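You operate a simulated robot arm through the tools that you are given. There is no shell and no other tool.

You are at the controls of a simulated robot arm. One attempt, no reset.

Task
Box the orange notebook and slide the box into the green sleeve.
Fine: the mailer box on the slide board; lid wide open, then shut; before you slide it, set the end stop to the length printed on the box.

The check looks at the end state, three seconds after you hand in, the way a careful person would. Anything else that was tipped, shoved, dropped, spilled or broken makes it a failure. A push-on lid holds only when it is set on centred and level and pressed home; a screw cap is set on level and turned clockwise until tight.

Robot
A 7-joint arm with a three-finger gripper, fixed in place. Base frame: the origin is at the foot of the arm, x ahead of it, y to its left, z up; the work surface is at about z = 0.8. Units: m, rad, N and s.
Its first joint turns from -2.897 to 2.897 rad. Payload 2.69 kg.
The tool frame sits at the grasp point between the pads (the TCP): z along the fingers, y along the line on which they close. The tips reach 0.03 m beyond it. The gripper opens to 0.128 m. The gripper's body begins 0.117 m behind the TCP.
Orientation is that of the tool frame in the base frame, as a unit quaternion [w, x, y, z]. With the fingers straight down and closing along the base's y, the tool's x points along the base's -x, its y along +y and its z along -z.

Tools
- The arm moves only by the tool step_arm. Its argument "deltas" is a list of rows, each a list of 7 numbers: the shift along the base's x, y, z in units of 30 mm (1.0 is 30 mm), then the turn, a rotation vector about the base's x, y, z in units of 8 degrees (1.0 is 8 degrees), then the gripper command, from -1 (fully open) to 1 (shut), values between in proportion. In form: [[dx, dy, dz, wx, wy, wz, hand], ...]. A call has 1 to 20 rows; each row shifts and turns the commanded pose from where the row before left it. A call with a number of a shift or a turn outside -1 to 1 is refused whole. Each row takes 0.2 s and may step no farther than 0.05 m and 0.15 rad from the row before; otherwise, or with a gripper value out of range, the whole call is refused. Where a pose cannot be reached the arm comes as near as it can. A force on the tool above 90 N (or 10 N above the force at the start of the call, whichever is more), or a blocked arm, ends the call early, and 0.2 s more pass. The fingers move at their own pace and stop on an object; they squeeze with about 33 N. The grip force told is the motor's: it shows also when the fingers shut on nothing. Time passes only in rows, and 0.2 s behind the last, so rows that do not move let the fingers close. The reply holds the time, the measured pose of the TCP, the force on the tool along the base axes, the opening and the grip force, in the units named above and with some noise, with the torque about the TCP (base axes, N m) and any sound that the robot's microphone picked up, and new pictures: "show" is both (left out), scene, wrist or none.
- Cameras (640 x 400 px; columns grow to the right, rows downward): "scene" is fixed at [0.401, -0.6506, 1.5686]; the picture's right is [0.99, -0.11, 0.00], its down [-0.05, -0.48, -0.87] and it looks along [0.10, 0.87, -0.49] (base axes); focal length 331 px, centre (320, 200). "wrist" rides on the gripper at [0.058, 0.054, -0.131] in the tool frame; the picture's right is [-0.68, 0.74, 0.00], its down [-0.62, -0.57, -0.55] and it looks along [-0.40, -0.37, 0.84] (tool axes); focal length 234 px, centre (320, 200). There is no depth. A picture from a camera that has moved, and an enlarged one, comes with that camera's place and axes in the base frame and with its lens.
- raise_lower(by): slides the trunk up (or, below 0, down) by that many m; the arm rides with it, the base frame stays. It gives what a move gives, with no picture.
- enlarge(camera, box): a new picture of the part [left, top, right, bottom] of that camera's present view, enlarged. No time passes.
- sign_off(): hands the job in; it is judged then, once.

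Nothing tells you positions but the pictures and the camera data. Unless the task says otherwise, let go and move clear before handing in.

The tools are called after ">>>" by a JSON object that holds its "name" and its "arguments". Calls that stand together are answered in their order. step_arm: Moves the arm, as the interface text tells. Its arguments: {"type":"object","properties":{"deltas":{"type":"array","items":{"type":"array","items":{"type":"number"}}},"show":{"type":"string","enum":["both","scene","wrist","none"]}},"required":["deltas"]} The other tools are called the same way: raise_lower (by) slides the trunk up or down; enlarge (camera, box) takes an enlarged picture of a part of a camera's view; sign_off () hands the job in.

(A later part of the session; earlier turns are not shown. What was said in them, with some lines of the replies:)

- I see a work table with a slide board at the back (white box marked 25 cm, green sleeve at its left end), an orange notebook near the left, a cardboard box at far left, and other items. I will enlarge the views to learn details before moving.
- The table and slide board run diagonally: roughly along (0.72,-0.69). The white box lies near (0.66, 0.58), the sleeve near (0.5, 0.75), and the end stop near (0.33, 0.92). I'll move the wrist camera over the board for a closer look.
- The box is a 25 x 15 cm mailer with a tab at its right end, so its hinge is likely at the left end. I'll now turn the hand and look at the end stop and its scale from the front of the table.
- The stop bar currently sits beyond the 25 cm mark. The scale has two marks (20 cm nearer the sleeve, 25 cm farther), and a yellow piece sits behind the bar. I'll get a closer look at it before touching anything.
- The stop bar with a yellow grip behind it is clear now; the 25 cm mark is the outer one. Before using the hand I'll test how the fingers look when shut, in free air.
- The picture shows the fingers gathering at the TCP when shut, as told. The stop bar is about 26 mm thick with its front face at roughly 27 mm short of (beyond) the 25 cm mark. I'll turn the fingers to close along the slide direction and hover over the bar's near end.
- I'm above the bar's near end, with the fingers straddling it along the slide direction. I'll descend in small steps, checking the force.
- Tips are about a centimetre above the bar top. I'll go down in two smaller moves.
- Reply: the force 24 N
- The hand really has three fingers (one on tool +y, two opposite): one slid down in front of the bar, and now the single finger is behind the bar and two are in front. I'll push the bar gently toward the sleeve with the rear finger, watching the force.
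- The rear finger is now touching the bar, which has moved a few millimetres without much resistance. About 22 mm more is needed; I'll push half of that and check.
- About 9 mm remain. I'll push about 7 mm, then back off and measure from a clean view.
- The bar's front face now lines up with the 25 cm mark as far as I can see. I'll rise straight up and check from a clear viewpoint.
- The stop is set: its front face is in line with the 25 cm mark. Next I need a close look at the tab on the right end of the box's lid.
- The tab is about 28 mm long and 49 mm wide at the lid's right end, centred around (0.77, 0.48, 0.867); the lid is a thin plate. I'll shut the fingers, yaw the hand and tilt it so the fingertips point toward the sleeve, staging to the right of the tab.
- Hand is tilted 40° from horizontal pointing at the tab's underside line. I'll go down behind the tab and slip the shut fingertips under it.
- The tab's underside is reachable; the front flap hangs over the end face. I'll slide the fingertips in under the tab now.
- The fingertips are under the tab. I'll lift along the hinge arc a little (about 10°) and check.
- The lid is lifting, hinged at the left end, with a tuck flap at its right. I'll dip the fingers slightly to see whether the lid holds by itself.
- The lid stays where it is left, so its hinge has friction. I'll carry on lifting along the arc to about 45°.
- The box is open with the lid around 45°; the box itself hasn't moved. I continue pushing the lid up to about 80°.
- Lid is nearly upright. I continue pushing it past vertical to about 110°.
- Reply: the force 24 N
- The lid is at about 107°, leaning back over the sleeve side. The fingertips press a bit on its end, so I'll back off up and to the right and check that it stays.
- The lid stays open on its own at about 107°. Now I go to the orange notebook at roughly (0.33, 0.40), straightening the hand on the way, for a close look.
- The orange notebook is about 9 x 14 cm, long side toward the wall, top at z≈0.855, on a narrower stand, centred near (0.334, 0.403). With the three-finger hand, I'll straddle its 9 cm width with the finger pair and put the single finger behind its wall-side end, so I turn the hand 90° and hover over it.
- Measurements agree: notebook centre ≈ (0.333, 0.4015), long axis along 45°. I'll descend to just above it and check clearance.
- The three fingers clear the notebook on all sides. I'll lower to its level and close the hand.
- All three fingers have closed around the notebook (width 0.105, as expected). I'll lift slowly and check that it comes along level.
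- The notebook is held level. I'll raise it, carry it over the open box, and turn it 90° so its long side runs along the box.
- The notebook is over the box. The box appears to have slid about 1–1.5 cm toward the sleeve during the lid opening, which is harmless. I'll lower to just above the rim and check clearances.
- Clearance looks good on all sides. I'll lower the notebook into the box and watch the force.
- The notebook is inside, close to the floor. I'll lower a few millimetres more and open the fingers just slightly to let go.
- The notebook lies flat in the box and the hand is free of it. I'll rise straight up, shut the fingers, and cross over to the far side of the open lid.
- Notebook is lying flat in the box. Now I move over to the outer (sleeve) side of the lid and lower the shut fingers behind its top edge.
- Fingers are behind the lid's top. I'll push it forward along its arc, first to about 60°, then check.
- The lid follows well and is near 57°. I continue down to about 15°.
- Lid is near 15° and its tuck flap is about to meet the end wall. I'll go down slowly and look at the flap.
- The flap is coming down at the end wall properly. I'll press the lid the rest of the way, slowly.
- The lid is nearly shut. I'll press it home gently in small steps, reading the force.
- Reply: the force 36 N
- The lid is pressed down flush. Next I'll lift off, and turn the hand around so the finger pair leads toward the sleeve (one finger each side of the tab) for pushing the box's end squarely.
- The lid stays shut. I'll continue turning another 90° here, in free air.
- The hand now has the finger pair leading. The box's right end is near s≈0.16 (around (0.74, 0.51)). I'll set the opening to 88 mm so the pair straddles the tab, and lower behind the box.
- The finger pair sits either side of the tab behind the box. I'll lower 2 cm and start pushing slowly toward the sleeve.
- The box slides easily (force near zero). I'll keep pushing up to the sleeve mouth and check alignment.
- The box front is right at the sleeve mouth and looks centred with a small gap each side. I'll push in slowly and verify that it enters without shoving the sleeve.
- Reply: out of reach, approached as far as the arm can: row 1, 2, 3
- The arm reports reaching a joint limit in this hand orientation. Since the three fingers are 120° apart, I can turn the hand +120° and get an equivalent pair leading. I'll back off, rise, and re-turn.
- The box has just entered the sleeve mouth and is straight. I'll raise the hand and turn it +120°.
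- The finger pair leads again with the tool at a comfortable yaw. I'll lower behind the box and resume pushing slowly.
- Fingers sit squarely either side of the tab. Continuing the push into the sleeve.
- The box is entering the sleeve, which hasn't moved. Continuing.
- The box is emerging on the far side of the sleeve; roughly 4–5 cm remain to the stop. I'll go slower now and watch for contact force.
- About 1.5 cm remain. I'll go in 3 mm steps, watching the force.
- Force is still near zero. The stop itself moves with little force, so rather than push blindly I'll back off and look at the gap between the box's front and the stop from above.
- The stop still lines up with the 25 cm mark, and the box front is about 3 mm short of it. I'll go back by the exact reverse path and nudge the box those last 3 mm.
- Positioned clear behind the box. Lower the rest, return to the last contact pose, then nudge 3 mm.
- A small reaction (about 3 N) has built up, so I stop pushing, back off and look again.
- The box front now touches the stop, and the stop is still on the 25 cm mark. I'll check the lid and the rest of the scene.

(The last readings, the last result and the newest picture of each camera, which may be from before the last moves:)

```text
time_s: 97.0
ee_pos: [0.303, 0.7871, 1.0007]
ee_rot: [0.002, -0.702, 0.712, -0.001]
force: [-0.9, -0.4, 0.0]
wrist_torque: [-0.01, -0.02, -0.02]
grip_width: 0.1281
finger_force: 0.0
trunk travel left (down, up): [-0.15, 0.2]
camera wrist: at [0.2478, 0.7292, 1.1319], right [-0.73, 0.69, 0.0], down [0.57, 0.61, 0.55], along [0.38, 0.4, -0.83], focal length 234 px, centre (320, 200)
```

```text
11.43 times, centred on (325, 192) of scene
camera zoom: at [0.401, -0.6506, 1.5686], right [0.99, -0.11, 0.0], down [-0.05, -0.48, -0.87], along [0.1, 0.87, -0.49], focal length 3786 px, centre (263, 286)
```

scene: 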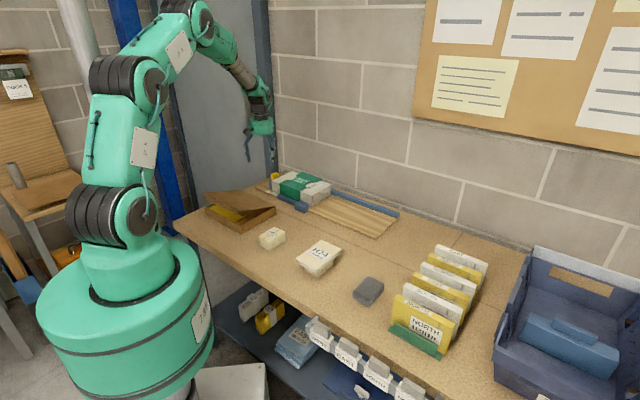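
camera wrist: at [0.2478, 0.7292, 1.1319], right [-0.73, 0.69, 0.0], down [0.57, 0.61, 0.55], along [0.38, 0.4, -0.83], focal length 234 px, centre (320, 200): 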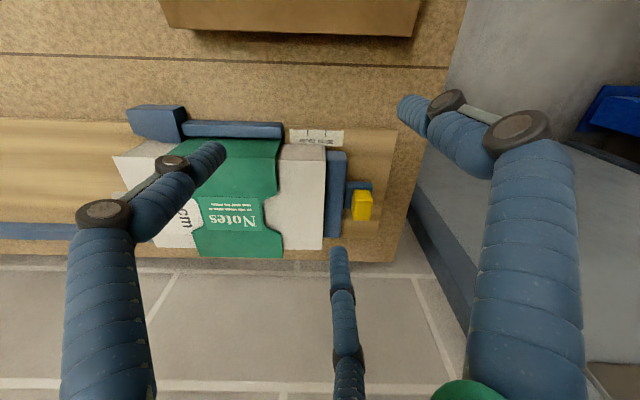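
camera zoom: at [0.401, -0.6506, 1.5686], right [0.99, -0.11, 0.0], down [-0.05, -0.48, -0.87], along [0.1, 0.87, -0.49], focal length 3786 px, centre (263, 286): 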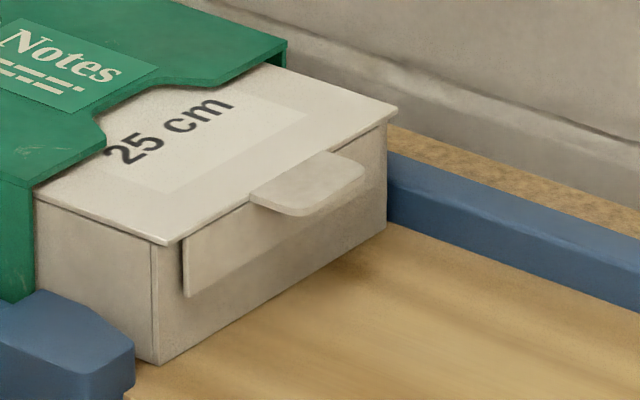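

The lid is flush with its flap down over the end wall, the sleeve sits mid-box, and nothing else has been disturbed. I'll move the arm up and clear, then take one last look.

>>> {"name": "step_arm", "arguments": {"deltas": [[0, 0, 1, 0, 0, 0, -1], [0, 0, 1, 0, 0, 0, -1], [0, -0.3, 1, 0, 0, 0, -1], [0, -0.5, 1, 0, 0, 0, -1], [0, -0.5, 0.8, 0, 0, 0, -1], [0, -0.5, 0.5, 0, 0, 0, -1], [0, 0, 0, 0, 0, 0, -1], [0, 0, 0, 0, 0, 0, -1]]}}

>>> {"name": "enlarge", "arguments": {"camera": "scene", "box": [240, 150, 400, 250]}}

>>> {"name": "enlarge", "arguments": {"camera": "wrist", "box": [120, 80, 440, 280]}}

```text
time_s: 98.8
ee_pos: [0.3035, 0.7318, 1.1589]
ee_rot: [0.001, -0.701, 0.713, -0.001]
force: [-0.5, -0.1, 0.3]
wrist_torque: [-0.03, -0.01, 0.01]
grip_width: 0.128
finger_force: 0.0
trunk travel left (down, up): [-0.15, 0.2]
camera wrist: at [0.2477, 0.6743, 1.2898], right [-0.72, 0.69, 0.0], down [0.57, 0.61, 0.55], along [0.38, 0.4, -0.83], focal length 234 px, centre (320, 200)
```

scene: 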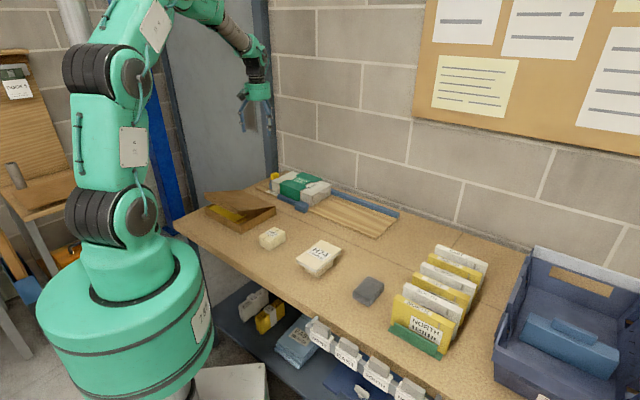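
wrist: 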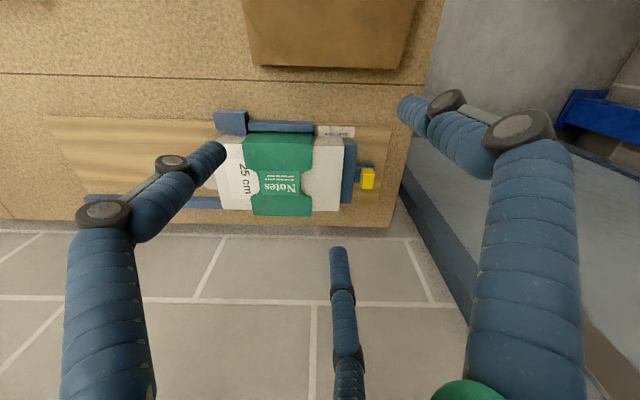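

```text
4.00 times, centred on (320, 200) of scene
camera zoom: at [0.401, -0.6506, 1.5686], right [0.99, -0.11, 0.0], down [-0.05, -0.48, -0.87], along [0.1, 0.87, -0.49], focal length 1325 px, centre (320, 200)
```

zoom: 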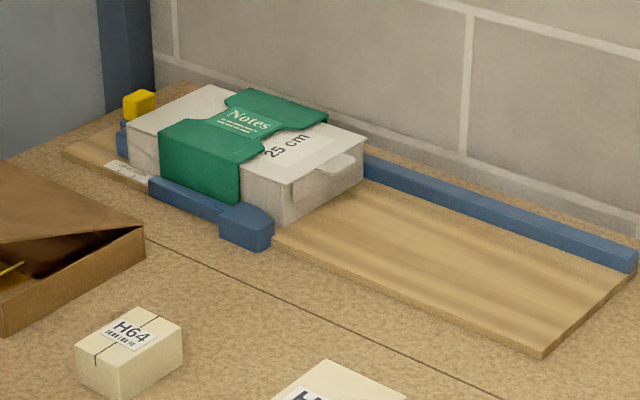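

```text
2.00 times, centred on (280, 180) of wrist
camera zoom: at [0.2477, 0.6743, 1.2898], right [-0.72, 0.69, 0.0], down [0.57, 0.61, 0.55], along [0.38, 0.4, -0.83], focal length 468 px, centre (400, 240)
```

zoom: 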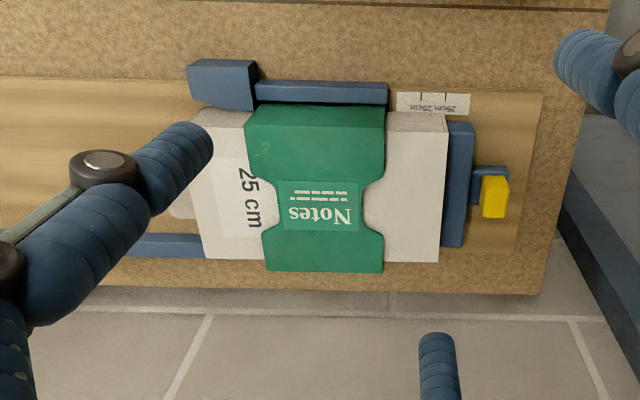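

The final state: the notebook is in the closed 25 cm mailer, which sits in the green sleeve. The box touches the end stop, the stop is on the 25 cm mark, and the arm is clear. Handing in.

>>> {"name": "sign_off", "arguments": {}}

```text
The job is handed in.
```

The orange notebook is in the mailer box, the lid is shut, and the box is inside the green sleeve. I handed the job in, but no result has come back yet.

- **End stop:** I moved it to the 25 cm mark, matching the length printed on the box, before sliding. In the last close-up its front face was within about 1 mm of the mark.
- **Box and lid:** I opened the lid to roughly 107° and laid the notebook flat inside. I then closed the lid and pressed it down with about 34 N; it looks flush in the final views.
- **Sleeve:** The box's front end touches the stop and the sleeve sits near the middle of the box. The sleeve did not visibly move during the push.
- **Slip on the way:** The box slid about 1.5 cm toward the sleeve while I was opening the lid. It stayed on the board, and the later push took it to its final place.
- **Surroundings:** The other items on the table look undisturbed. The stand the notebook was resting on is where it was. The hand is open and clear of everything.
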